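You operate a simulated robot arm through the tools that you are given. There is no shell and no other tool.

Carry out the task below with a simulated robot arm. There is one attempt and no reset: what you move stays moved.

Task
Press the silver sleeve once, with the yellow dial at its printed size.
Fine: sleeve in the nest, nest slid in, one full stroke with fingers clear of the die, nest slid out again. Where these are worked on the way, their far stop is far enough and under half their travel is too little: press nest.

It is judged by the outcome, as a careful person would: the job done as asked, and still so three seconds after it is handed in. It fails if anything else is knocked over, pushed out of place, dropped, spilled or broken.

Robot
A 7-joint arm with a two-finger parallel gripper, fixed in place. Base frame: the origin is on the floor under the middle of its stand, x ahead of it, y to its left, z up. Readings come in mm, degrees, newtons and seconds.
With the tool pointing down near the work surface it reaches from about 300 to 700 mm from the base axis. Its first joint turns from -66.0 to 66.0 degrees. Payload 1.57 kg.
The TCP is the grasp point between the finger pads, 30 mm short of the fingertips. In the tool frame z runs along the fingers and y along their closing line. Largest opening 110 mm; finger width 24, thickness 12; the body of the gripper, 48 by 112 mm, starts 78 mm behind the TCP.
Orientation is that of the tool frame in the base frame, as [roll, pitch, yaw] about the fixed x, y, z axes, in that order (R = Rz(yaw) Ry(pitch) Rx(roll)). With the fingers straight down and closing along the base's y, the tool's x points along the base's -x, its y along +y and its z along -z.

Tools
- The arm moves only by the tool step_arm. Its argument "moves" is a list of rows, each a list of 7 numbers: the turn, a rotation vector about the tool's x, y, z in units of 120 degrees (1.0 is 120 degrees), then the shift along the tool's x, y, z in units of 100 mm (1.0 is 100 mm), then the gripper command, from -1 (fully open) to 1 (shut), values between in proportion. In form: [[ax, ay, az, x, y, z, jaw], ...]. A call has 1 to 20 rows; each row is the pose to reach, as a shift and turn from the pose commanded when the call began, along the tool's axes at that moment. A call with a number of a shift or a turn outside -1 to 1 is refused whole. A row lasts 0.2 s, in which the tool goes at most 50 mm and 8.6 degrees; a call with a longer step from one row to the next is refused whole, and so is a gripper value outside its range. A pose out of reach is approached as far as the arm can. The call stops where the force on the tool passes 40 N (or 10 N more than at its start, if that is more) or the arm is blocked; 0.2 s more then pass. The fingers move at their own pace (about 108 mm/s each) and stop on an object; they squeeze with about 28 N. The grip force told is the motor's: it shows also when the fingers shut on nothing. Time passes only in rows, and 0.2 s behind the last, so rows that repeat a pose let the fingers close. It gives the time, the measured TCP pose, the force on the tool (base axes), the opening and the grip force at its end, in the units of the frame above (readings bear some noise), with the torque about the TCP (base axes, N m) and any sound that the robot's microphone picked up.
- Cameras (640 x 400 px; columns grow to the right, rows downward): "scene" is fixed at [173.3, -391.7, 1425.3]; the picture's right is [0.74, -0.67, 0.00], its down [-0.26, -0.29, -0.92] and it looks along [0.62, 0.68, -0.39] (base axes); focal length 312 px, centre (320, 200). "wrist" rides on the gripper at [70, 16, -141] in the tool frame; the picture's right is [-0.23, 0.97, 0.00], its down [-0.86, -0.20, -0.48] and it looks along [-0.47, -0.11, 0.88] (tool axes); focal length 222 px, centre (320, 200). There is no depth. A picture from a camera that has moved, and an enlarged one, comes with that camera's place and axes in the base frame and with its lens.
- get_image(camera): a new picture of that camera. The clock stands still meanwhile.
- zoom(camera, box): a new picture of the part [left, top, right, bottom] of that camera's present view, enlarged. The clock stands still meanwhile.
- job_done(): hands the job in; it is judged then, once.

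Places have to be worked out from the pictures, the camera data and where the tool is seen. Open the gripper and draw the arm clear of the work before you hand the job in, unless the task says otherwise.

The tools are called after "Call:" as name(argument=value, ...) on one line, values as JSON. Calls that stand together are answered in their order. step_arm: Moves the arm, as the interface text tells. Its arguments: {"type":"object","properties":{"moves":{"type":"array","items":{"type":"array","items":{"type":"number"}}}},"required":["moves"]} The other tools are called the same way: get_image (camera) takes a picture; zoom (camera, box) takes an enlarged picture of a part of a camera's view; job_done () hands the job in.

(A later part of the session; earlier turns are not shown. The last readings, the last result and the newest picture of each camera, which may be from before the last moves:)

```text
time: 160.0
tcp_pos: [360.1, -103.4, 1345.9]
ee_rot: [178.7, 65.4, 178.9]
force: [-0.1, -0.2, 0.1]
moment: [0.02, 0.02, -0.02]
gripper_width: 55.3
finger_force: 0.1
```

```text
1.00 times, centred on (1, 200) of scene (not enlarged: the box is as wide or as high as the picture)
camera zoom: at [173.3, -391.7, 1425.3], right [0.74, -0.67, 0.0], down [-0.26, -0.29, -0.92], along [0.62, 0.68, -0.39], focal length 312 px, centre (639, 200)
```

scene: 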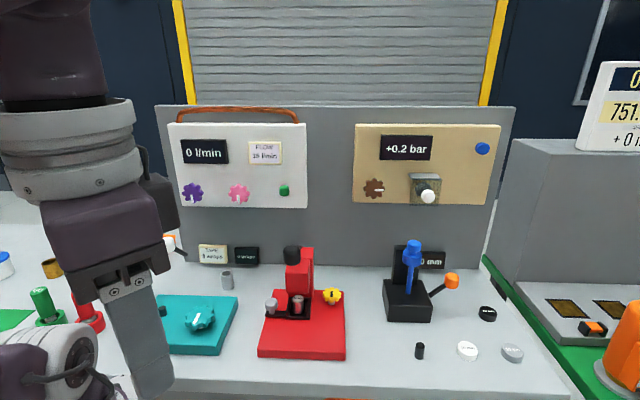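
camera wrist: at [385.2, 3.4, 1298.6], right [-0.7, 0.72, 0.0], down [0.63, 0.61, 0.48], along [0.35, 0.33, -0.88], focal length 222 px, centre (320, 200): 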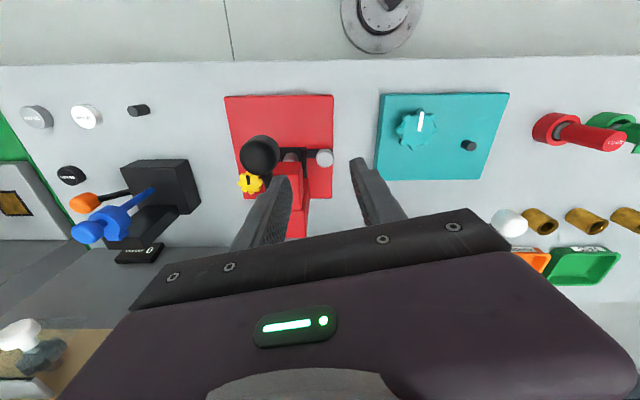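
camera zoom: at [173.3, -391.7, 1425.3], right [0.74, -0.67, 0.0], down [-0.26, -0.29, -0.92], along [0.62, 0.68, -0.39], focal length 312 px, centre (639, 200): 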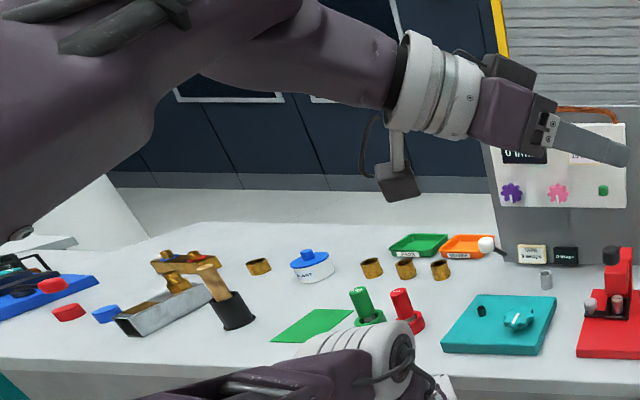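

I stretch forward in stages.

Call:
step_arm(moves=[[0, 0, 0, -0.14, 0.05, 0.3, 0.0], [0, 0, 0, -0.28, 0.1, 0.6, 0.0], [0, 0, 0, -0.42, 0.15, 0.91, 0.0]])

Call:
step_arm(moves=[[0, 0, 0, -0.14, 0.05, 0.3, 0.0], [0, 0, 0, -0.28, 0.1, 0.6, 0.0], [0, 0, 0, -0.42, 0.15, 0.91, 0.0]])

Call:
zoom(camera="scene", box=[0, 0, 2, 400])

Call:
get_image(camera="scene")

```text
time: 160.8
tcp_pos: [460.2, -88.7, 1348.3]
ee_rot: [178.6, 65.3, 178.8]
force: [-0.2, 0.5, 0.3]
moment: [-0.01, -0.03, -0.01]
gripper_width: 54.7
finger_force: 0.1
```

```text
time: 161.6
tcp_pos: [539.5, -61.4, 1346.5]
ee_rot: [178.9, 65.5, 178.8]
force: [-0.5, 0.5, 0.4]
moment: [0.01, -0.01, -0.03]
gripper_width: 55.1
finger_force: 0.1
out of reach, approached as far as the arm can: row 3
```

```text
1.00 times, centred on (1, 200) of scene (not enlarged: the box is as wide or as high as the picture)
camera zoom: at [173.3, -391.7, 1425.3], right [0.74, -0.67, 0.0], down [-0.26, -0.29, -0.92], along [0.62, 0.68, -0.39], focal length 312 px, centre (639, 200)
```

zoom: 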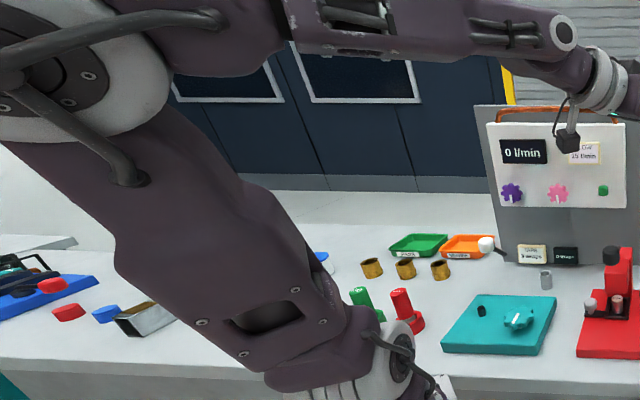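

```text
taken
```

scene: 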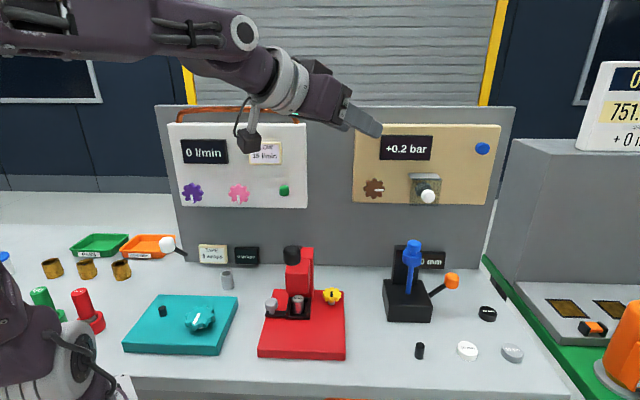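

I push the stretch a little further to see whether it is a hard limit or only a slow solution.

Call:
step_arm(moves=[[0, 0, 0, -0.1, 0, 0.2, 0.0], [0, 0, 0, -0.2, 0, 0.4, 0.0], [0, 0, 0, -0.3, 0, 0.6, 0.0], [0, 0, 0, -0.3, 0, 0.6, 0.0]])

Call:
zoom(camera="scene", box=[0, 0, 2, 400])

```text
time: 162.6
tcp_pos: [545.6, -45.2, 1344.5]
ee_rot: [178.6, 65.5, 178.9]
force: [-0.3, -0.6, 0.1]
moment: [0.0, -0.01, -0.02]
gripper_width: 55.2
finger_force: 0.1
out of reach, approached as far as the arm can: row 1, 2, 3, 4
```

```text
1.00 times, centred on (1, 200) of scene (not enlarged: the box is as wide or as high as the picture)
camera zoom: at [173.3, -391.7, 1425.3], right [0.74, -0.67, 0.0], down [-0.26, -0.29, -0.92], along [0.62, 0.68, -0.39], focal length 312 px, centre (639, 200)
```

zoom: 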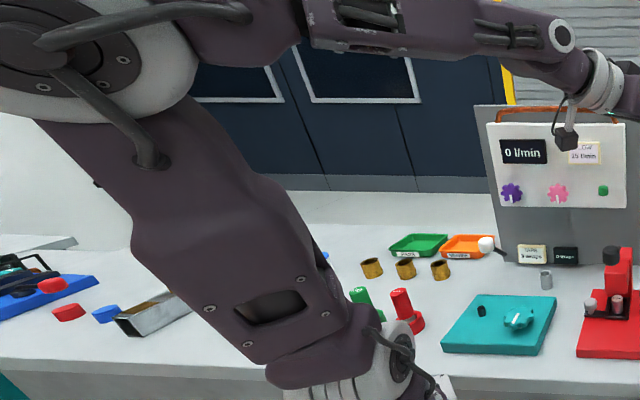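

The arm slides leftwards along its limit while the upper arm becomes more upright, so I follow it: move left at this stretch.

Call:
step_arm(moves=[[0, 0, 0, 0, 0.25, 0, 0.0], [0, 0, 0, 0, 0.5, 0, 0.0], [0, 0, 0, 0, 0.75, 0, 0.0], [0, 0, 0, 0, 1.0, 0, 0.0]])

Call:
zoom(camera="scene", box=[0, 0, 2, 400])

```text
time: 163.6
tcp_pos: [547.6, 54.7, 1344.1]
ee_rot: [178.7, 65.4, 178.9]
force: [0.3, -0.1, 0.1]
moment: [-0.02, -0.04, 0.0]
gripper_width: 54.8
finger_force: 0.0
```

```text
1.00 times, centred on (1, 200) of scene (not enlarged: the box is as wide or as high as the picture)
camera zoom: at [173.3, -391.7, 1425.3], right [0.74, -0.67, 0.0], down [-0.26, -0.29, -0.92], along [0.62, 0.68, -0.39], focal length 312 px, centre (639, 200)
```

zoom: 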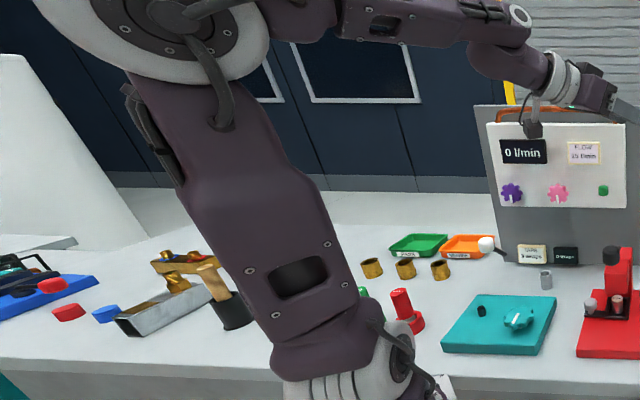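

That frees it: the upper arm is straightening up. I continue left and then outward.

Call:
step_arm(moves=[[0, 0, 0, -0.05, 0.25, 0.1, 0.0], [0, 0, 0, -0.1, 0.5, 0.2, 0.0], [0, 0, 0, -0.15, 0.75, 0.3, 0.0], [0, 0, 0, -0.2, 1.0, 0.4, 0.0]])

Call:
zoom(camera="scene", box=[0, 0, 2, 400])

```text
time: 164.6
tcp_pos: [593.0, 155.8, 1347.4]
ee_rot: [178.7, 65.3, 178.9]
force: [0.2, 0.4, -0.3]
moment: [-0.03, -0.02, -0.03]
gripper_width: 55.0
finger_force: 0.0
```

```text
1.00 times, centred on (1, 200) of scene (not enlarged: the box is as wide or as high as the picture)
camera zoom: at [173.3, -391.7, 1425.3], right [0.74, -0.67, 0.0], down [-0.26, -0.29, -0.92], along [0.62, 0.68, -0.39], focal length 312 px, centre (639, 200)
```

zoom: 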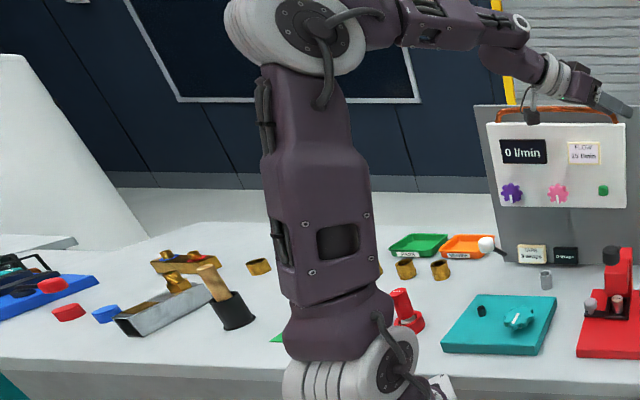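

The arm has unfolded to an upright upper arm. Now I sweep back right at this reach and check that it stays in this posture.

Call:
step_arm(moves=[[0, 0, 0, 0, -0.25, 0, 0.0], [0, 0, 0, 0, -0.5, 0, 0.0], [0, 0, 0, 0, -0.75, 0, 0.0], [0, 0, 0, 0, -1.0, 0, 0.0]])

Call:
zoom(camera="scene", box=[0, 0, 2, 400])

```text
time: 165.6
tcp_pos: [591.7, 79.1, 1343.5]
ee_rot: [178.7, 65.2, 179.0]
force: [-0.1, 0.0, -0.7]
moment: [0.02, 0.01, 0.0]
gripper_width: 54.7
finger_force: 0.1
out of reach, approached as far as the arm can: row 4
```

```text
1.00 times, centred on (1, 200) of scene (not enlarged: the box is as wide or as high as the picture)
camera zoom: at [173.3, -391.7, 1425.3], right [0.74, -0.67, 0.0], down [-0.26, -0.29, -0.92], along [0.62, 0.68, -0.39], focal length 312 px, centre (639, 200)
```

zoom: 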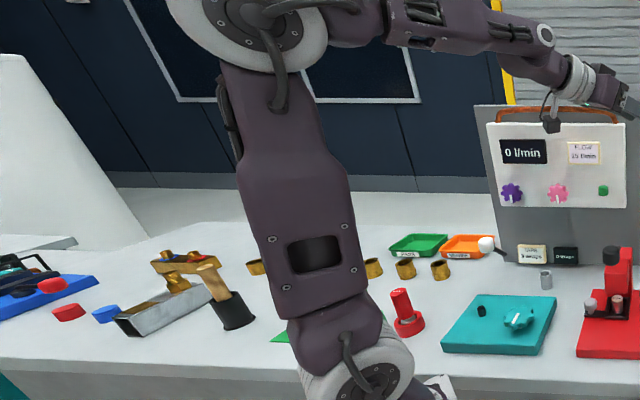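

It sticks again slightly right of there, so the upper arm still needs more straightening. I return left, rise above the panel top, and stretch the arm out almost fully.

Call:
step_arm(moves=[[0, 0, 0, 0, 0.25, 0, 0.0], [0, 0, 0, 0, 0.5, 0, 0.0], [0, 0, 0, 0, 0.75, 0, 0.0]])

Call:
step_arm(moves=[[0, 0, 0, -0.3, 0, -0.1, 0.0], [0, 0, 0, -0.6, 0, -0.2, 0.0], [0, 0, 0, -0.85, 0, -0.3, 0.0]])

Call:
zoom(camera="scene", box=[0, 0, 2, 400])

```text
time: 166.4
tcp_pos: [591.3, 154.1, 1343.2]
ee_rot: [178.5, 65.5, 178.9]
force: [0.3, 0.3, 0.4]
moment: [0.04, 0.01, -0.01]
gripper_width: 55.1
finger_force: 0.1
```

```text
time: 167.2
tcp_pos: [598.4, 152.5, 1434.2]
ee_rot: [178.7, 65.3, 179.0]
force: [-1.0, 0.7, -0.4]
moment: [-0.01, -0.01, 0.02]
gripper_width: 55.1
finger_force: 0.0
```

```text
1.00 times, centred on (1, 200) of scene (not enlarged: the box is as wide or as high as the picture)
camera zoom: at [173.3, -391.7, 1425.3], right [0.74, -0.67, 0.0], down [-0.26, -0.29, -0.92], along [0.62, 0.68, -0.39], focal length 312 px, centre (639, 200)
```

zoom: 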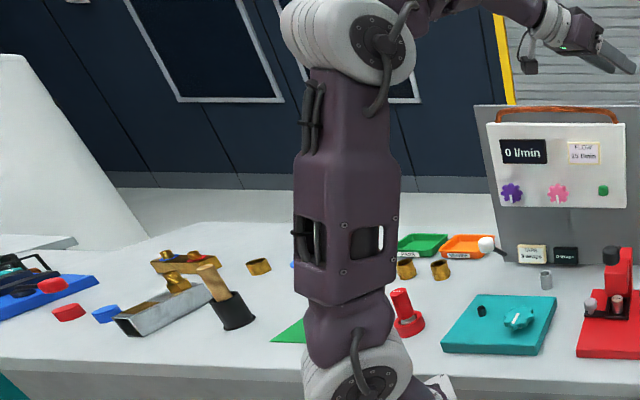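

The upper arm is now vertical. I stretch further outward at this height (above the panel top).

Call:
step_arm(moves=[[0, 0, 0, -0.12, 0, 0.22, 0.0], [0, 0, 0, -0.25, 0, 0.44, 0.0], [0, 0, 0, -0.4, 0, 0.66, 0.0]])

Call:
zoom(camera="scene", box=[0, 0, 2, 400])

```text
time: 168.0
tcp_pos: [676.0, 152.9, 1444.5]
ee_rot: [178.6, 65.3, 178.9]
force: [0.6, 0.2, 0.6]
moment: [0.02, 0.0, 0.01]
gripper_width: 54.9
finger_force: 0.0
```

```text
1.00 times, centred on (1, 200) of scene (not enlarged: the box is as wide or as high as the picture)
camera zoom: at [173.3, -391.7, 1425.3], right [0.74, -0.67, 0.0], down [-0.26, -0.29, -0.92], along [0.62, 0.68, -0.39], focal length 312 px, centre (639, 200)
```

zoom: 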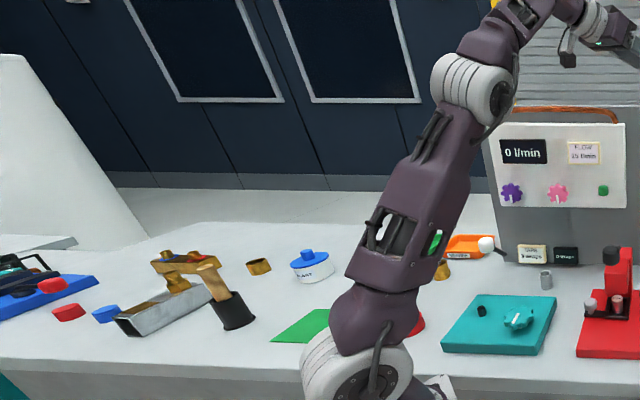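

Excellent – the arm is now stretched in its natural forward posture. I sweep right at this stretch, in steps.

Call:
step_arm(moves=[[0, 0, 0, 0, -0.25, 0, 0.0], [0, 0, 0, 0, -0.5, 0, 0.0], [0, 0, 0, 0, -0.75, 0, 0.0], [0, 0, 0, 0, -1.0, 0, 0.0]])

Call:
zoom(camera="scene", box=[0, 0, 2, 400])

```text
time: 169.0
tcp_pos: [677.4, 53.5, 1443.4]
ee_rot: [178.7, 65.3, 179.0]
force: [-0.1, 0.6, -0.1]
moment: [-0.01, -0.03, -0.01]
gripper_width: 54.9
finger_force: 0.1
```

```text
1.00 times, centred on (1, 200) of scene (not enlarged: the box is as wide or as high as the picture)
camera zoom: at [173.3, -391.7, 1425.3], right [0.74, -0.67, 0.0], down [-0.26, -0.29, -0.92], along [0.62, 0.68, -0.39], focal length 312 px, centre (639, 200)
```

zoom: 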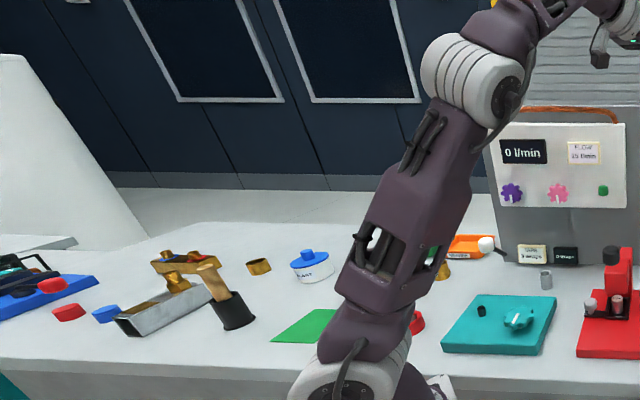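

Still natural. I continue right another 100 mm.

Call:
step_arm(moves=[[0, 0, 0, 0, -0.25, 0, 0.0], [0, 0, 0, 0, -0.5, 0, 0.0], [0, 0, 0, 0, -0.75, 0, 0.0], [0, 0, 0, 0, -1.0, 0, 0.0]])

Call:
get_image(camera="scene")

```text
time: 170.0
tcp_pos: [678.1, -44.0, 1443.5]
ee_rot: [178.6, 65.3, 179.0]
force: [0.2, 0.4, -0.2]
moment: [0.01, 0.02, 0.03]
gripper_width: 55.1
finger_force: 0.2
```

```text
taken
```

scene: 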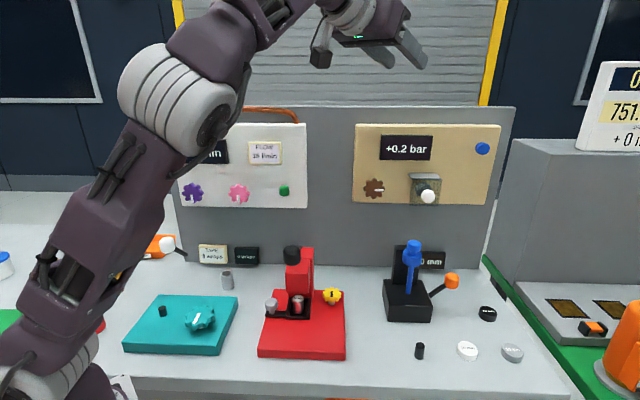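

Now I un-tilt towards vertical in three stages while lowering, still in free space above the press's right side.

Call:
step_arm(moves=[[0, 0.061, 0, 0.32, 0, -0.01, 0.0], [0, 0.122, 0, 0.64, 0, -0.02, 0.0], [0, 0.183, 0, 0.952, 0, -0.035, 0.0]])

Call:
step_arm(moves=[[0, 0.061, 0, 0.3, 0, 0.11, 0.0], [0, 0.122, 0, 0.6, 0, 0.22, 0.0], [0, 0.183, 0, 0.894, 0, 0.328, 0.0]])

Call:
get_image(camera="scene")

```text
time: 170.8
tcp_pos: [636.7, -46.0, 1354.9]
ee_rot: [179.2, 43.2, 179.7]
force: [0.4, -0.1, 0.2]
moment: [-0.02, 0.02, 0.0]
gripper_width: 54.9
finger_force: 0.1
```

```text
time: 171.6
tcp_pos: [595.6, -43.4, 1269.7]
ee_rot: [179.4, 21.3, 180.0]
force: [0.7, -0.3, 0.9]
moment: [0.0, -0.01, -0.01]
gripper_width: 54.8
finger_force: 0.0
```

```text
taken
```

scene: 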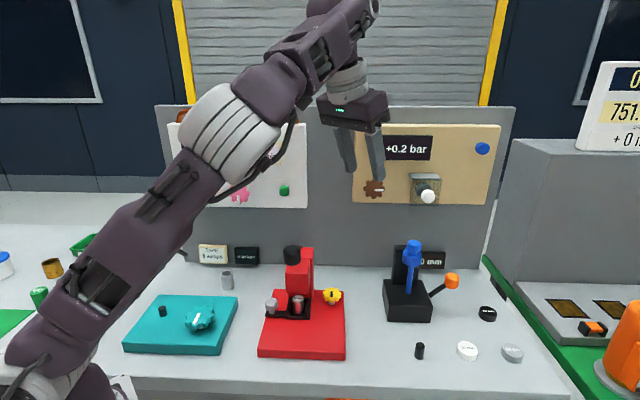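

Nearly there; I finish levelling the tool.

Call:
step_arm(moves=[[0.001, 0.06, 0, 0.235, 0, 0.21, 0.0], [0.003, 0.12, 0, 0.47, 0, 0.42, 0.0], [0.005, 0.178, 0, 0.706, 0, 0.64, 0.0]])

Call:
get_image(camera="scene")

Call:
get_image(camera="wrist")

```text
time: 172.4
tcp_pos: [549.7, -45.5, 1182.2]
ee_rot: [180.0, -0.1, -179.8]
force: [-0.1, 0.4, -0.8]
moment: [0.02, 0.01, 0.02]
gripper_width: 54.9
finger_force: 0.0
```

```text
taken
```

scene: 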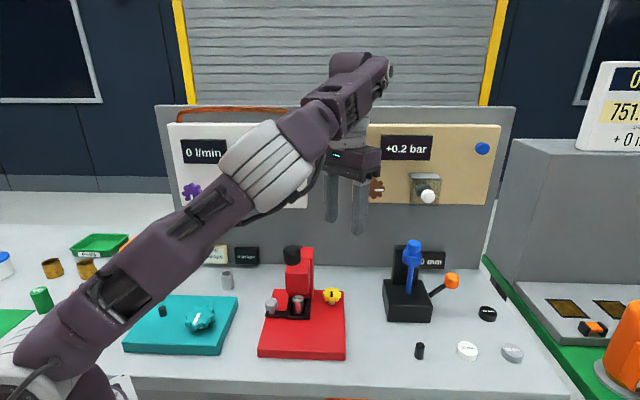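

```text
taken
camera wrist: at [479.3, -28.2, 1324.5], right [0.23, 0.97, 0.0], down [0.86, -0.2, 0.48], along [0.47, -0.11, -0.88], focal length 222 px, centre (320, 200)
```

wrist: 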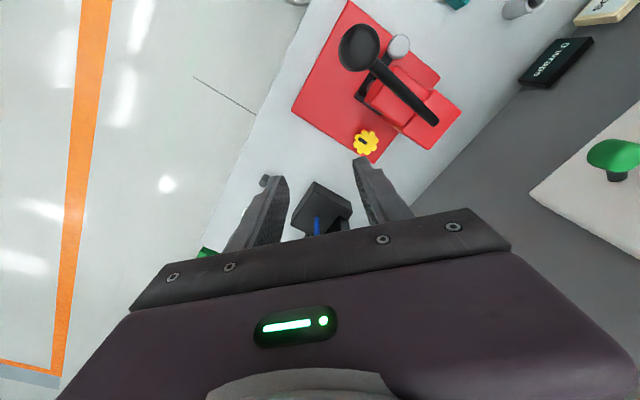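

Back in the natural posture at (550, −45, 1182). I now rotate counter-clockwise towards the dial-grip angle, checking half way.

Call:
step_arm(moves=[[0, 0, -0.068, 0, 0, 0.0, 0.0], [0, 0, -0.136, 0, 0, 0.0, 0.0], [0, 0, -0.204, 0, 0, 0.0, 0.0], [0, 0, -0.272, 0, 0, 0.0, 0.0], [0, 0, -0.34, 0, 0, 0.0, 0.0], [0, 0, -0.408, 0, 0, 0.0, 0.0], [0, 0, -0.476, 0, 0, 0.0, 0.0], [0, 0, -0.544, 0, 0, 0.0, 0.0], [0, 0, -0.612, 0, 0, 0.0, 0.0], [0, 0, -0.68, 0, 0, 0.0, 0.0]])

Call:
get_image(camera="scene")

```text
time: 174.1
tcp_pos: [445.1, 29.8, 1120.5]
ee_rot: [-179.1, -0.3, -122.9]
force: [31.2, -19.3, 0.2]
moment: [-0.16, -0.93, 0.45]
gripper_width: 87.7
finger_force: 18.3
out of reach, approached as far as the arm can: row 2, 3, 4, 5, 6, 7, 8
stopped in row 8: the force on the tool passed its limit at 49 N (the readings are from after the stop); the commanded pose is now the measured one
```

```text
taken
```

scene: 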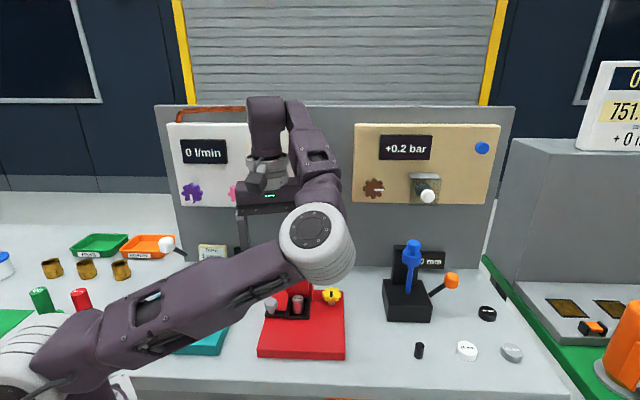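

The wrist limit dragged the hand sideways and a finger touched the lever knob. I look at it before moving.

Call:
zoom(camera="scene", box=[220, 180, 370, 330])

Call:
get_image(camera="wrist")

```text
2.67 times, centred on (295, 255) of scene
camera zoom: at [174.4, -392.4, 1425.0], right [0.74, -0.67, 0.0], down [-0.26, -0.29, -0.92], along [0.62, 0.68, -0.39], focal length 832 px, centre (387, 53)
```

zoom: 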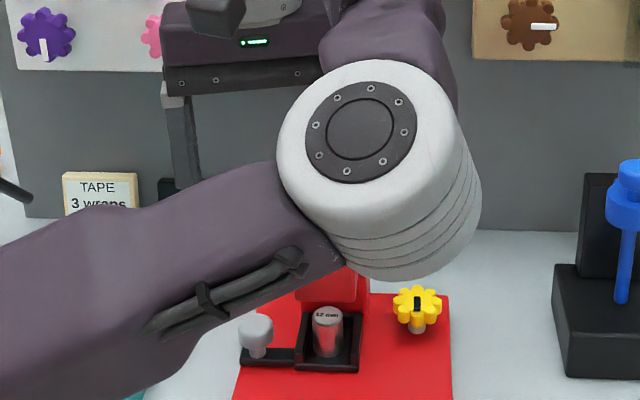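

```text
taken
camera wrist: at [392.0, -18.6, 1263.2], right [-0.7, 0.72, -0.02], down [0.63, 0.62, 0.48], along [0.35, 0.32, -0.88], focal length 222 px, centre (320, 200)
```

wrist: 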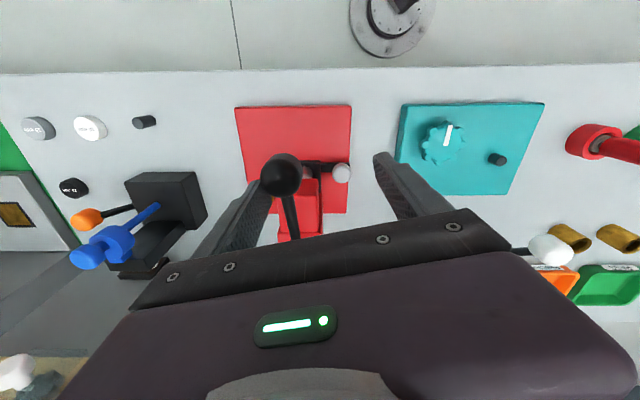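

The knob sits between the open fingers with one finger pressing sideways on it; the lever itself hasn't moved down. I ease off sideways and rise straight up.

Call:
step_arm(moves=[[0, 0, 0, 0.013, -0.08, 0, -0.6], [0, 0, 0, 0.013, -0.08, -0.2, -0.6], [0, 0, 0, 0.013, -0.08, -0.5, -0.6], [0, 0, 0, 0.013, -0.08, -0.8, -0.6]])

Call:
get_image(camera="wrist")

```text
time: 175.1
tcp_pos: [420.5, 44.9, 1174.3]
ee_rot: [-179.3, -0.3, -122.4]
force: [0.3, 0.3, 0.1]
moment: [-0.01, -0.01, -0.03]
gripper_width: 88.1
finger_force: 0.0
out of reach, approached as far as the arm can: row 1, 2, 3, 4
```

```text
taken
camera wrist: at [367.2, -3.6, 1316.2], right [-0.7, 0.71, -0.01], down [0.62, 0.62, 0.48], along [0.35, 0.33, -0.88], focal length 222 px, centre (320, 200)
```

wrist: 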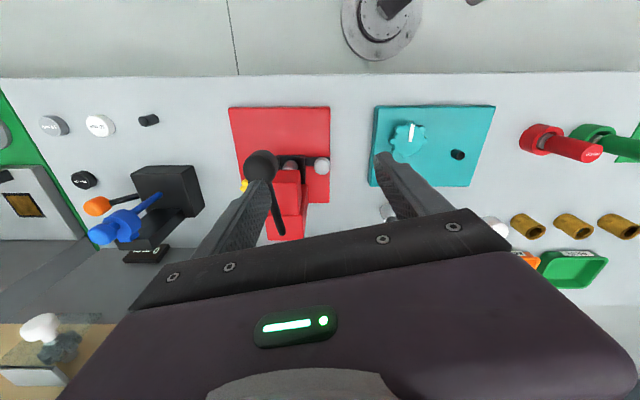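

Clear of the knob, lever unchanged. I rotate clockwise back off the wrist limit.

Call:
step_arm(moves=[[0, 0, 0.07, 0, 0, -0.05, -0.6], [0, 0, 0.14, 0, 0, -0.1, -0.3], [0, 0, 0.21, 0, 0, -0.15, 0.0], [0, 0, 0.28, 0, 0, -0.2, 0.0], [0, 0, 0.35, 0, 0, -0.2, 0.0], [0, 0, 0.42, 0, 0, -0.2, 0.0], [0, 0, 0.49, 0, 0, -0.2, 0.0], [0, 0, 0.56, 0, 0, -0.2, 0.0]])

Call:
get_image(camera="scene")

```text
time: 176.8
tcp_pos: [421.2, 46.2, 1194.5]
ee_rot: [-179.4, 0.4, 170.2]
force: [-0.2, -0.9, 0.0]
moment: [0.0, -0.01, 0.02]
gripper_width: 54.9
finger_force: 0.1
```

```text
taken
```

scene: 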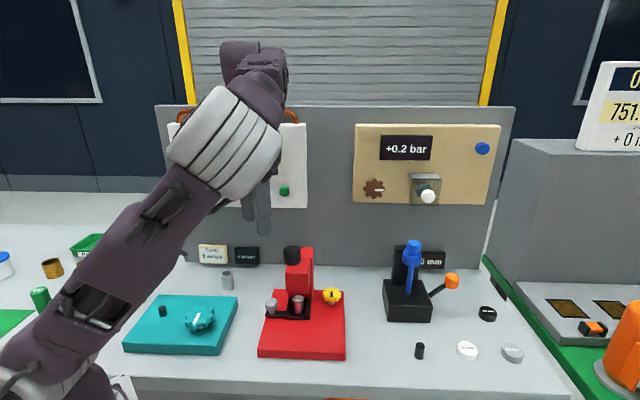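

Good. I move to the right of the press at safe height, then will rotate clockwise (the free direction) to the dial angle.

Call:
step_arm(moves=[[0, 0, 0, -0.23, -0.105, -0.05, 0.0], [0, 0, 0, -0.46, -0.21, -0.05, 0.0], [0, 0, 0, -0.685, -0.316, -0.05, 0.0]])

Call:
step_arm(moves=[[0, 0, 0, -0.23, -0.105, 0, 0.0], [0, 0, 0, -0.46, -0.21, 0, 0.0], [0, 0, 0, -0.685, -0.316, 0, 0.0]])

```text
time: 177.7
tcp_pos: [484.6, 2.8, 1201.1]
ee_rot: [-179.3, 0.4, 170.5]
force: [0.7, 0.0, -0.2]
moment: [0.0, 0.03, 0.0]
gripper_width: 54.8
finger_force: 0.1
```

```text
time: 178.4
tcp_pos: [544.5, -40.6, 1204.3]
ee_rot: [-179.3, 0.5, 170.5]
force: [-0.5, 0.1, 0.5]
moment: [0.01, -0.03, 0.04]
gripper_width: 54.9
finger_force: 0.0
```

I trim the small tilt and rotate clockwise 95°, checking the response.

Call:
step_arm(moves=[[-0.006, 0.004, 0, 0, 0, 0, 0.0]])

Call:
step_arm(moves=[[0, 0, 0.066, 0, 0, 0, 0.0], [0, 0, 0.132, 0, 0, 0, 0.0], [0, 0, 0.198, 0, 0, 0, 0.0], [0, 0, 0.264, 0, 0, 0, 0.0], [0, 0, 0.33, 0, 0, 0, 0.0], [0, 0, 0.396, 0, 0, 0, 0.0], [0, 0, 0.462, 0, 0, 0, 0.0], [0, 0, 0.528, 0, 0, 0, 0.0], [0, 0, 0.594, 0, 0, 0, 0.0], [0, 0, 0.66, 0, 0, 0, 0.0], [0, 0, 0.726, 0, 0, 0, 0.0], [0, 0, 0.792, 0, 0, 0, 0.0]])

Call:
get_image(camera="scene")

```text
time: 178.8
tcp_pos: [544.7, -41.0, 1202.8]
ee_rot: [180.0, 0.0, 170.4]
force: [-0.4, -0.2, 0.0]
moment: [0.0, 0.0, -0.02]
gripper_width: 55.1
finger_force: 0.2
```

```text
time: 181.4
tcp_pos: [544.4, -39.4, 1202.0]
ee_rot: [180.0, -0.1, 75.2]
force: [0.7, 0.3, 0.0]
moment: [-0.01, 0.02, 0.01]
gripper_width: 54.6
finger_force: 0.1
```

```text
taken
```

scene: 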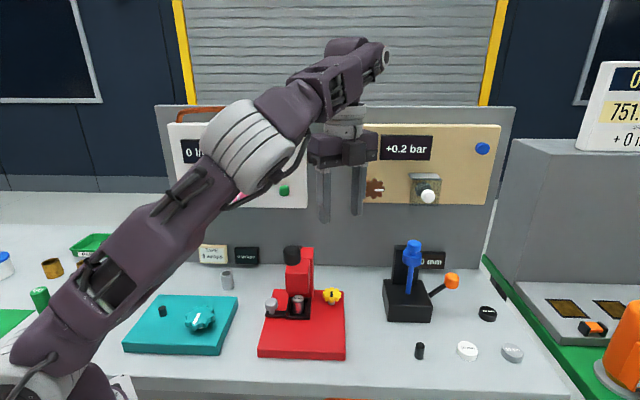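

Clockwise turning is free. I continue to yaw −20°.

Call:
step_arm(moves=[[0, 0, 0.066, 0, 0, 0, 0.0], [0, 0, 0.132, 0, 0, 0, 0.0], [0, 0, 0.198, 0, 0, 0, 0.0], [0, 0, 0.264, 0, 0, 0, 0.0], [0, 0, 0.33, 0, 0, 0, 0.0], [0, 0, 0.396, 0, 0, 0, 0.0], [0, 0, 0.462, 0, 0, 0, 0.0], [0, 0, 0.528, 0, 0, 0, 0.0], [0, 0, 0.594, 0, 0, 0, 0.0], [0, 0, 0.66, 0, 0, 0, 0.0], [0, 0, 0.726, 0, 0, 0, 0.0], [0, 0, 0.791, 0, 0, 0, 0.0]])

Call:
get_image(camera="wrist")

Call:
zoom(camera="scene", box=[240, 230, 370, 370])

```text
time: 184.1
tcp_pos: [545.1, -40.0, 1200.6]
ee_rot: [-179.9, 0.1, -19.7]
force: [-0.1, 0.0, -0.1]
moment: [0.02, -0.01, 0.02]
gripper_width: 54.8
finger_force: 0.0
```

```text
taken
camera wrist: at [604.4, -78.4, 1342.9], right [-0.54, -0.84, 0.0], down [-0.74, 0.47, 0.48], along [-0.4, 0.26, -0.88], focal length 222 px, centre (320, 200)
```

wrist: 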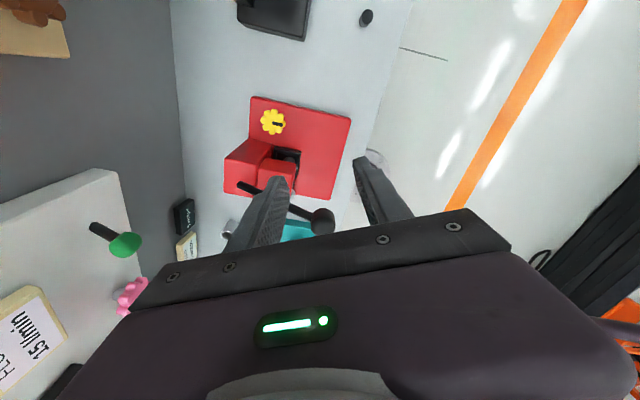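

```text
2.86 times, centred on (305, 300) of scene
camera zoom: at [173.3, -391.7, 1425.3], right [0.74, -0.67, 0.0], down [-0.26, -0.29, -0.92], along [0.62, 0.68, -0.39], focal length 891 px, centre (363, -86)
```

zoom: 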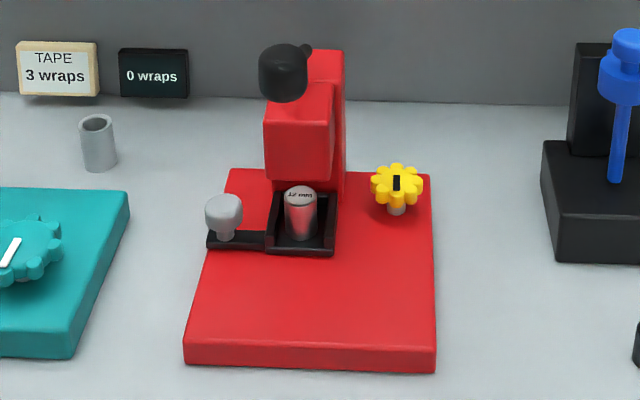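

The press, nest, sleeve and lever are all as I left them. Before setting the dial I scan the panel strip behind the press and the bench around it once more at high zoom for any small print I may have missed.

Call:
zoom(camera="scene", box=[300, 205, 380, 265])

Call:
zoom(camera="scene", box=[340, 255, 390, 300])

Call:
zoom(camera="scene", box=[345, 290, 420, 365])

Call:
zoom(camera="scene", box=[225, 255, 290, 310])

Call:
zoom(camera="scene", box=[270, 310, 340, 362])

```text
6.67 times, centred on (340, 235) of scene
camera zoom: at [173.3, -391.7, 1425.3], right [0.74, -0.67, 0.0], down [-0.26, -0.29, -0.92], along [0.62, 0.68, -0.39], focal length 2080 px, centre (187, -33)
```

zoom: 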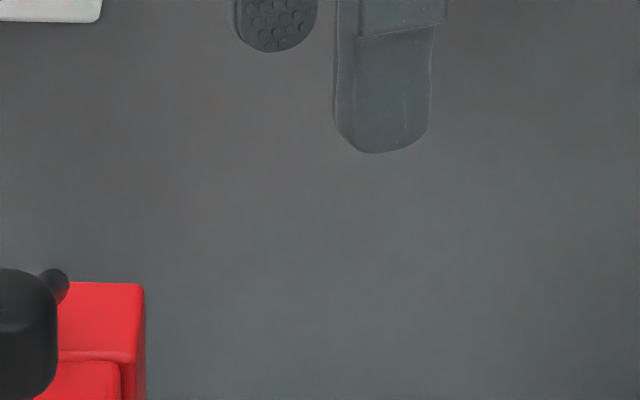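

```text
8.89 times, centred on (365, 278) of scene
camera zoom: at [173.3, -391.7, 1425.3], right [0.74, -0.67, 0.0], down [-0.26, -0.29, -0.92], along [0.62, 0.68, -0.39], focal length 2773 px, centre (-80, -489)
```

zoom: 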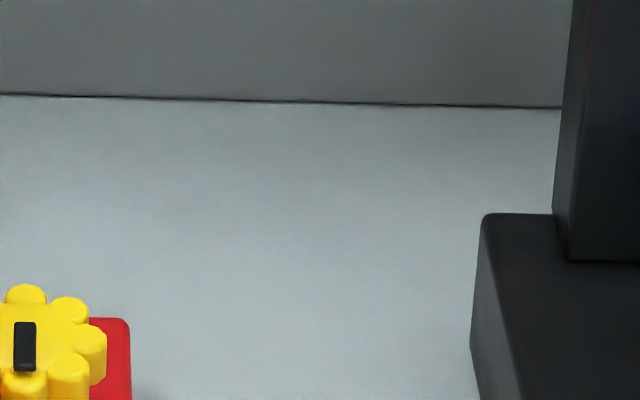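

```text
5.33 times, centred on (382, 328) of scene
camera zoom: at [173.3, -391.7, 1425.3], right [0.74, -0.67, 0.0], down [-0.26, -0.29, -0.92], along [0.62, 0.68, -0.39], focal length 1664 px, centre (-13, -480)
```

zoom: 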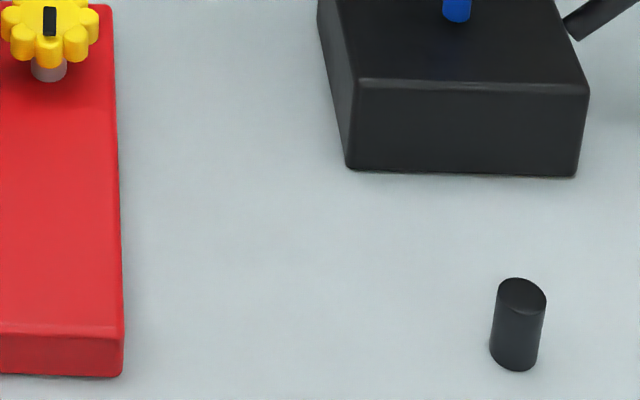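

```text
7.27 times, centred on (258, 282) of scene
camera zoom: at [173.3, -391.7, 1425.3], right [0.74, -0.67, 0.0], down [-0.26, -0.29, -0.92], along [0.62, 0.68, -0.39], focal length 2269 px, centre (774, -400)
```

zoom: 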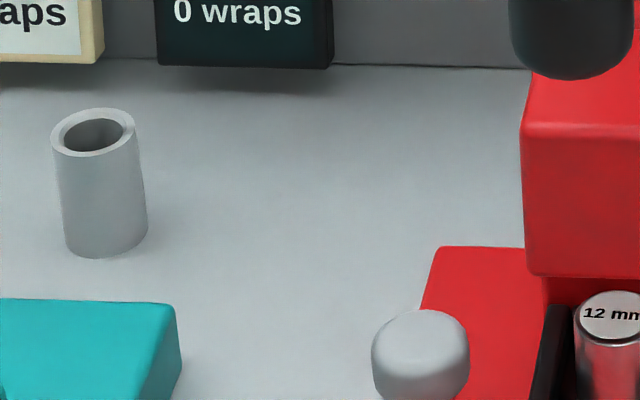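

```text
7.69 times, centred on (305, 336) of scene
camera zoom: at [173.3, -391.7, 1425.3], right [0.74, -0.67, 0.0], down [-0.26, -0.29, -0.92], along [0.62, 0.68, -0.39], focal length 2400 px, centre (435, -846)
```

zoom: 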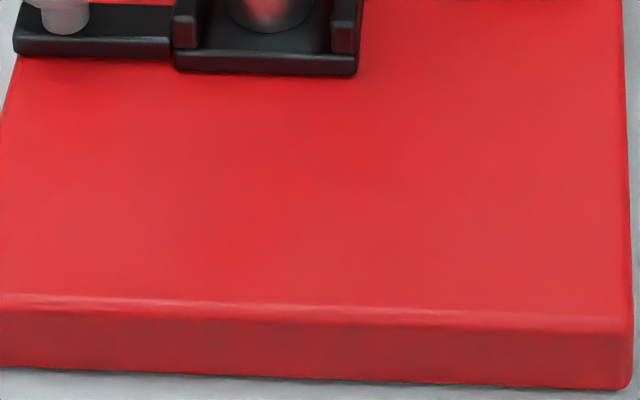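

I find no scale anywhere, so I will set the dial by proportion: its travel is exactly a quarter turn with no marks, and mid-travel (45°, the pointer on the diagonal) is the best-supported reading for a 12 mm mid size. I move over the dial, turning to the start angle for a 45° counter-clockwise twist.

Call:
step_arm(moves=[[0, 0, 0.0625, 0.036, -0.134, 0.1, 0.0], [0, 0, 0.125, 0.072, -0.267, 0.25, 0.0], [0, 0, 0.1875, 0.108, -0.4, 0.45, 0.0], [0, 0, 0.25, 0.144, -0.535, 0.65, 0.0], [0, 0, 0.3125, 0.18, -0.668, 0.82, 0.0], [0, 0, 0.375, 0.216, -0.802, 1.0, 0.0]])

Call:
zoom(camera="wrist", box=[260, 90, 380, 190])

Call:
get_image(camera="scene")

```text
time: 185.4
tcp_pos: [592.1, 27.5, 1100.2]
ee_rot: [-179.9, 0.1, -64.7]
force: [0.2, -0.5, 0.0]
moment: [0.01, 0.01, -0.05]
gripper_width: 55.2
finger_force: 0.1
```

```text
4.00 times, centred on (320, 140) of wrist
camera zoom: at [606.0, -42.9, 1242.7], right [-0.98, -0.21, 0.0], down [-0.19, 0.86, 0.48], along [-0.1, 0.47, -0.88], focal length 888 px, centre (320, 440)
```

zoom: 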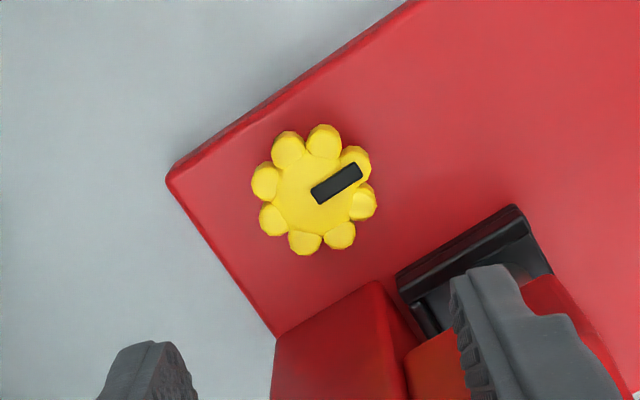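

```text
taken
```

scene: 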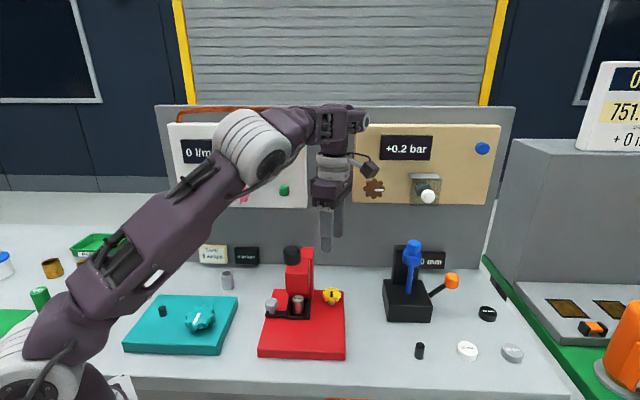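

Aligned above the dial. I descend the first 100 mm.

Call:
step_arm(moves=[[0, 0, 0, 0, -0.005, 0.3, 0.0], [0, 0, 0, 0, -0.005, 0.6, 0.0], [0, 0, 0, 0, -0.005, 0.85, 0.0], [0, 0, 0, 0, -0.005, 1.0, 0.0]])

Call:
zoom(camera="wrist", box=[270, 110, 380, 210])

```text
time: 186.4
tcp_pos: [592.7, 27.4, 1001.8]
ee_rot: [-179.9, 0.1, -64.6]
force: [-0.3, -0.2, -0.2]
moment: [-0.02, 0.02, -0.03]
gripper_width: 55.0
finger_force: 0.1
```

```text
4.00 times, centred on (325, 160) of wrist
camera zoom: at [605.8, -43.3, 1143.6], right [-0.98, -0.21, 0.0], down [-0.19, 0.86, 0.48], along [-0.1, 0.47, -0.88], focal length 888 px, centre (300, 360)
```

zoom: 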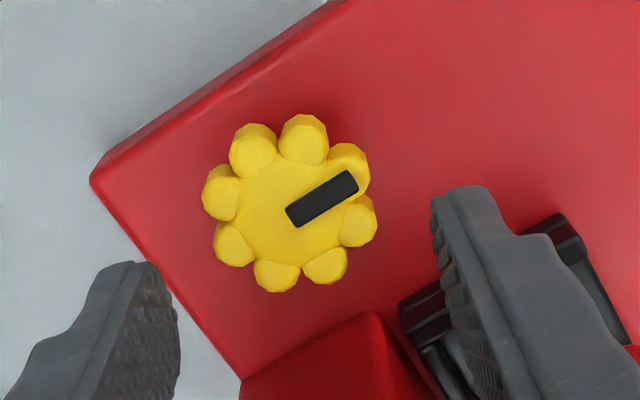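

Still aligned, and the nest is well clear of the front finger. I descend the rest and grip.

Call:
step_arm(moves=[[0, 0, 0, 0, -0.005, 0.25, 0.0], [0, 0, 0, 0, -0.005, 0.49, 0.0], [0, 0, 0, 0, -0.005, 0.49, 0.3], [0, 0, 0, 0, -0.005, 0.49, 0.5], [0, 0, 0, 0, -0.005, 0.49, 0.5]])

Call:
zoom(camera="wrist", box=[270, 130, 380, 230])

```text
time: 187.7
tcp_pos: [593.9, 28.4, 952.8]
ee_rot: [-179.7, 0.1, -64.5]
force: [15.5, 5.9, -1.1]
moment: [0.04, -0.55, 0.03]
gripper_width: 38.8
finger_force: 44.9
```

```text
4.00 times, centred on (325, 180) of wrist
camera zoom: at [607.4, -41.8, 1095.4], right [-0.98, -0.21, 0.0], down [-0.19, 0.86, 0.48], along [-0.1, 0.47, -0.88], focal length 888 px, centre (300, 280)
```

zoom: 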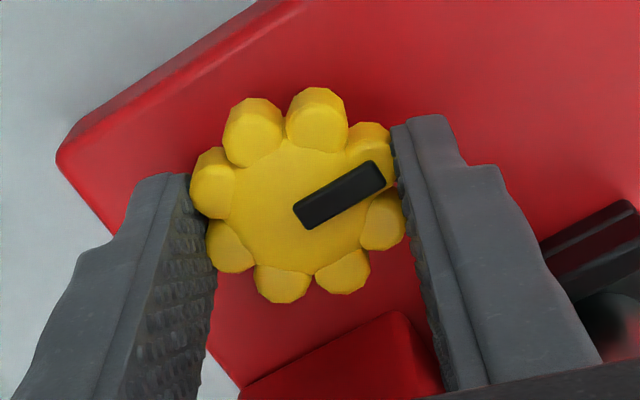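

Gripped. I turn the dial counter-clockwise 45° and check the displays with the nest now in.

Call:
step_arm(moves=[[0, 0, -0.0625, 0, 0, 0, 0.5], [0, 0, -0.125, 0, 0, 0, 0.5], [0, 0, -0.1875, 0, 0, 0, 0.5], [0, 0, -0.25, 0, 0, 0, 0.5], [0, 0, -0.3125, 0, 0, 0, 0.5], [0, 0, -0.377, 0, 0, 0, 0.5]])

Call:
zoom(camera="scene", box=[260, 225, 460, 355])

Call:
zoom(camera="wrist", box=[270, 130, 380, 230])

```text
time: 189.1
tcp_pos: [593.2, 28.0, 952.4]
ee_rot: [180.0, 0.0, -19.2]
force: [-3.3, -12.1, 23.5]
moment: [-0.35, 0.03, -0.03]
gripper_width: 38.6
finger_force: 44.4
```

```text
3.08 times, centred on (360, 290) of scene
camera zoom: at [172.7, -392.1, 1425.3], right [0.74, -0.67, 0.0], down [-0.26, -0.29, -0.92], along [0.62, 0.68, -0.39], focal length 960 px, centre (197, -77)
```

zoom: 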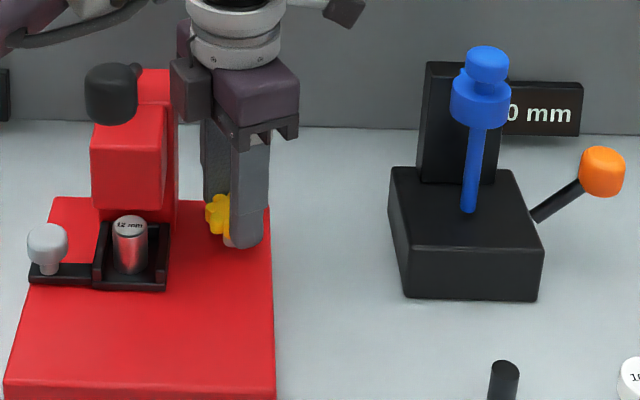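

```text
4.00 times, centred on (325, 180) of wrist
camera zoom: at [652.6, -9.7, 1094.3], right [-0.54, -0.84, 0.0], down [-0.74, 0.47, 0.48], along [-0.4, 0.26, -0.88], focal length 888 px, centre (300, 280)
```

zoom: 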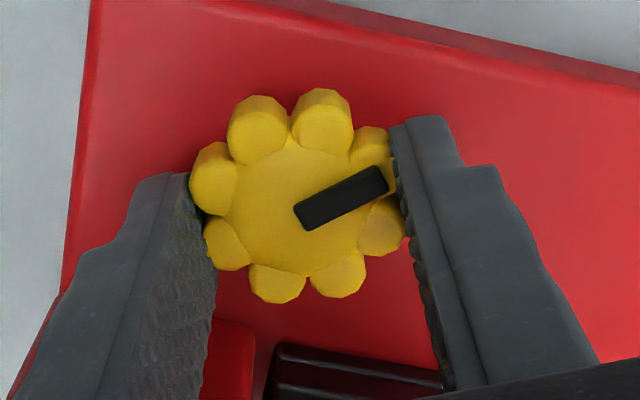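

The display is unchanged even with the nest in. The dial lagged a few degrees in the grip (about 39–40° now), so I turn 5–6° more.

Call:
step_arm(moves=[[0, 0, -0.025, 0, 0, 0, 0.5], [0, 0, -0.05, 0, 0, 0, 0.5], [0, 0, -0.05, 0, 0, 0, 0.5]])

Call:
zoom(camera="wrist", box=[270, 130, 380, 230])

```text
time: 189.8
tcp_pos: [593.2, 27.8, 952.7]
ee_rot: [-179.9, 0.1, -13.3]
force: [-3.6, -18.9, 12.2]
moment: [-0.58, -0.12, -0.03]
gripper_width: 38.5
finger_force: 44.2
```

```text
4.00 times, centred on (325, 180) of wrist
camera zoom: at [656.1, -3.5, 1094.3], right [-0.45, -0.9, 0.0], down [-0.79, 0.39, 0.48], along [-0.43, 0.21, -0.88], focal length 888 px, centre (300, 280)
```

zoom: 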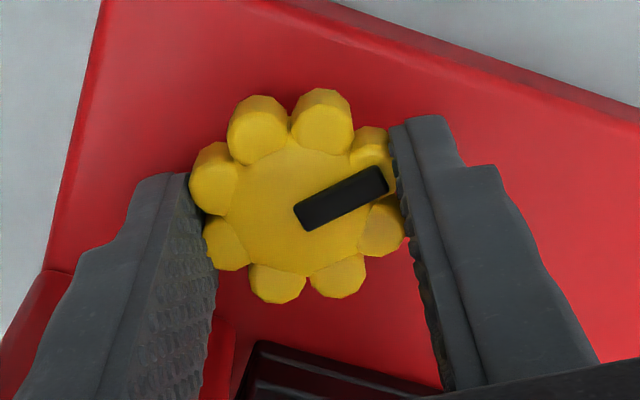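

The dial followed. I release it gently and rise, then measure the pointer from the scene camera.

Call:
step_arm(moves=[[0, 0, 0, 0, 0, 0, 0.2], [0, 0, 0, 0, 0, 0, 0.0], [0, 0, 0, 0, 0, 0, 0.0], [0, 0, 0, 0, 0, -0.3, 0.0], [0, 0, 0, 0, 0, -0.65, 0.0], [0, 0, 0, 0, 0, -1.0, 0.0]])

Call:
zoom(camera="scene", box=[318, 282, 350, 310])

Call:
zoom(camera="wrist", box=[270, 90, 380, 190])

```text
time: 191.2
tcp_pos: [591.9, 31.2, 1054.0]
ee_rot: [-179.9, 0.0, -13.2]
force: [-1.4, -0.4, 0.7]
moment: [-0.02, -0.01, 0.01]
gripper_width: 54.9
finger_force: 0.1
```

```text
14.29 times, centred on (334, 296) of scene
camera zoom: at [173.3, -391.7, 1425.3], right [0.74, -0.67, 0.0], down [-0.26, -0.29, -0.92], along [0.62, 0.68, -0.39], focal length 4457 px, centre (120, -1171)
```

zoom: 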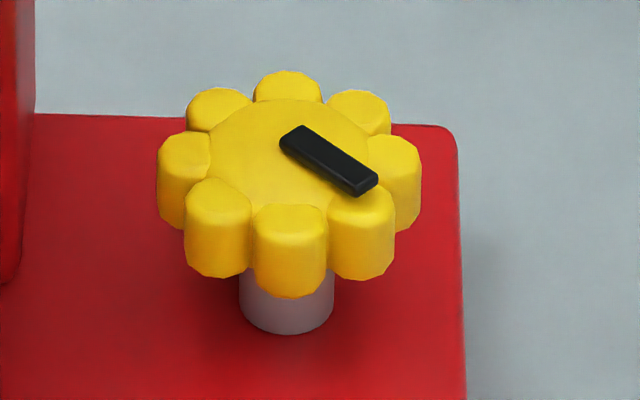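

```text
4.00 times, centred on (325, 140) of wrist
camera zoom: at [655.7, -2.3, 1195.4], right [-0.44, -0.9, 0.0], down [-0.79, 0.39, 0.48], along [-0.43, 0.21, -0.88], focal length 888 px, centre (300, 440)
```

zoom: 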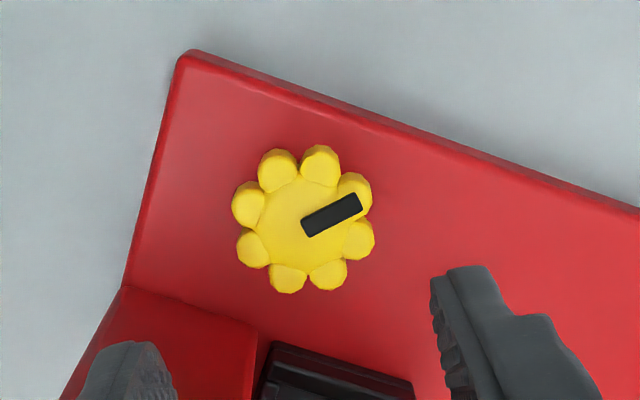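

The pointer sits on the diagonal (44–45°, petals exactly symmetric): mid-travel. Now to the lever: I rise and move back out to the front right, then over the lever knob with closed fingers.

Call:
step_arm(moves=[[0, 0, 0, -0.075, 0.2, -0.25, 0.3], [0, 0, 0, -0.15, 0.4, -0.5, 0.6], [0, 0, 0, -0.22, 0.6, -0.75, 1.0], [0, 0, 0, -0.298, 0.789, -1.0, 1.0]])

Call:
step_arm(moves=[[0, 0, 0, 0, 0, -0.25, 1.0], [0, 0, 0, 0, 0, -0.45, 1.0]])

Call:
get_image(camera="wrist")

Call:
zoom(camera="scene", box=[240, 200, 400, 360])

```text
time: 192.2
tcp_pos: [546.6, -41.3, 1151.8]
ee_rot: [-179.8, 0.0, -13.3]
force: [-0.8, 0.0, -0.1]
moment: [-0.01, 0.01, 0.01]
gripper_width: 0.2
finger_force: 21.2
```

```text
time: 192.8
tcp_pos: [546.8, -39.7, 1199.1]
ee_rot: [-180.0, 0.0, -13.4]
force: [0.6, -0.8, 0.1]
moment: [-0.05, 0.04, -0.03]
gripper_width: 0.0
finger_force: 21.0
```

```text
taken
camera wrist: at [609.7, -72.3, 1340.5], right [-0.45, -0.9, 0.0], down [-0.79, 0.39, 0.48], along [-0.43, 0.21, -0.88], focal length 222 px, centre (320, 200)
```

wrist: 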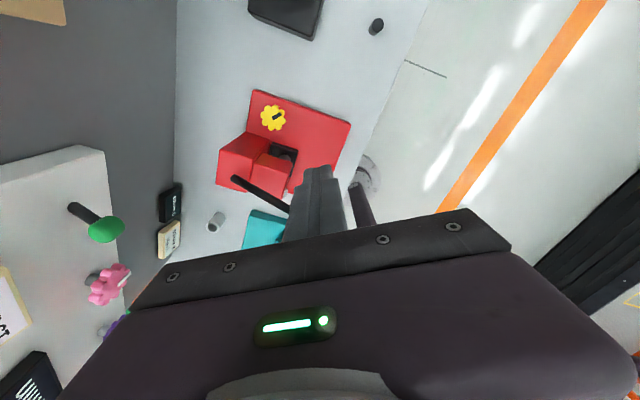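

```text
2.50 times, centred on (320, 280) of scene
camera zoom: at [173.3, -391.7, 1425.3], right [0.74, -0.67, 0.0], down [-0.26, -0.29, -0.92], along [0.62, 0.68, -0.39], focal length 780 px, centre (320, 0)
```

zoom: 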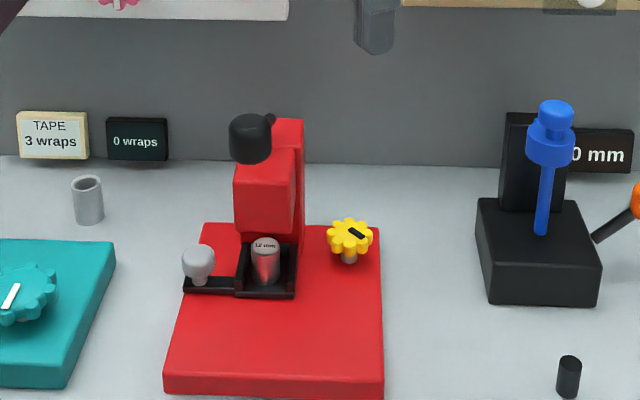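

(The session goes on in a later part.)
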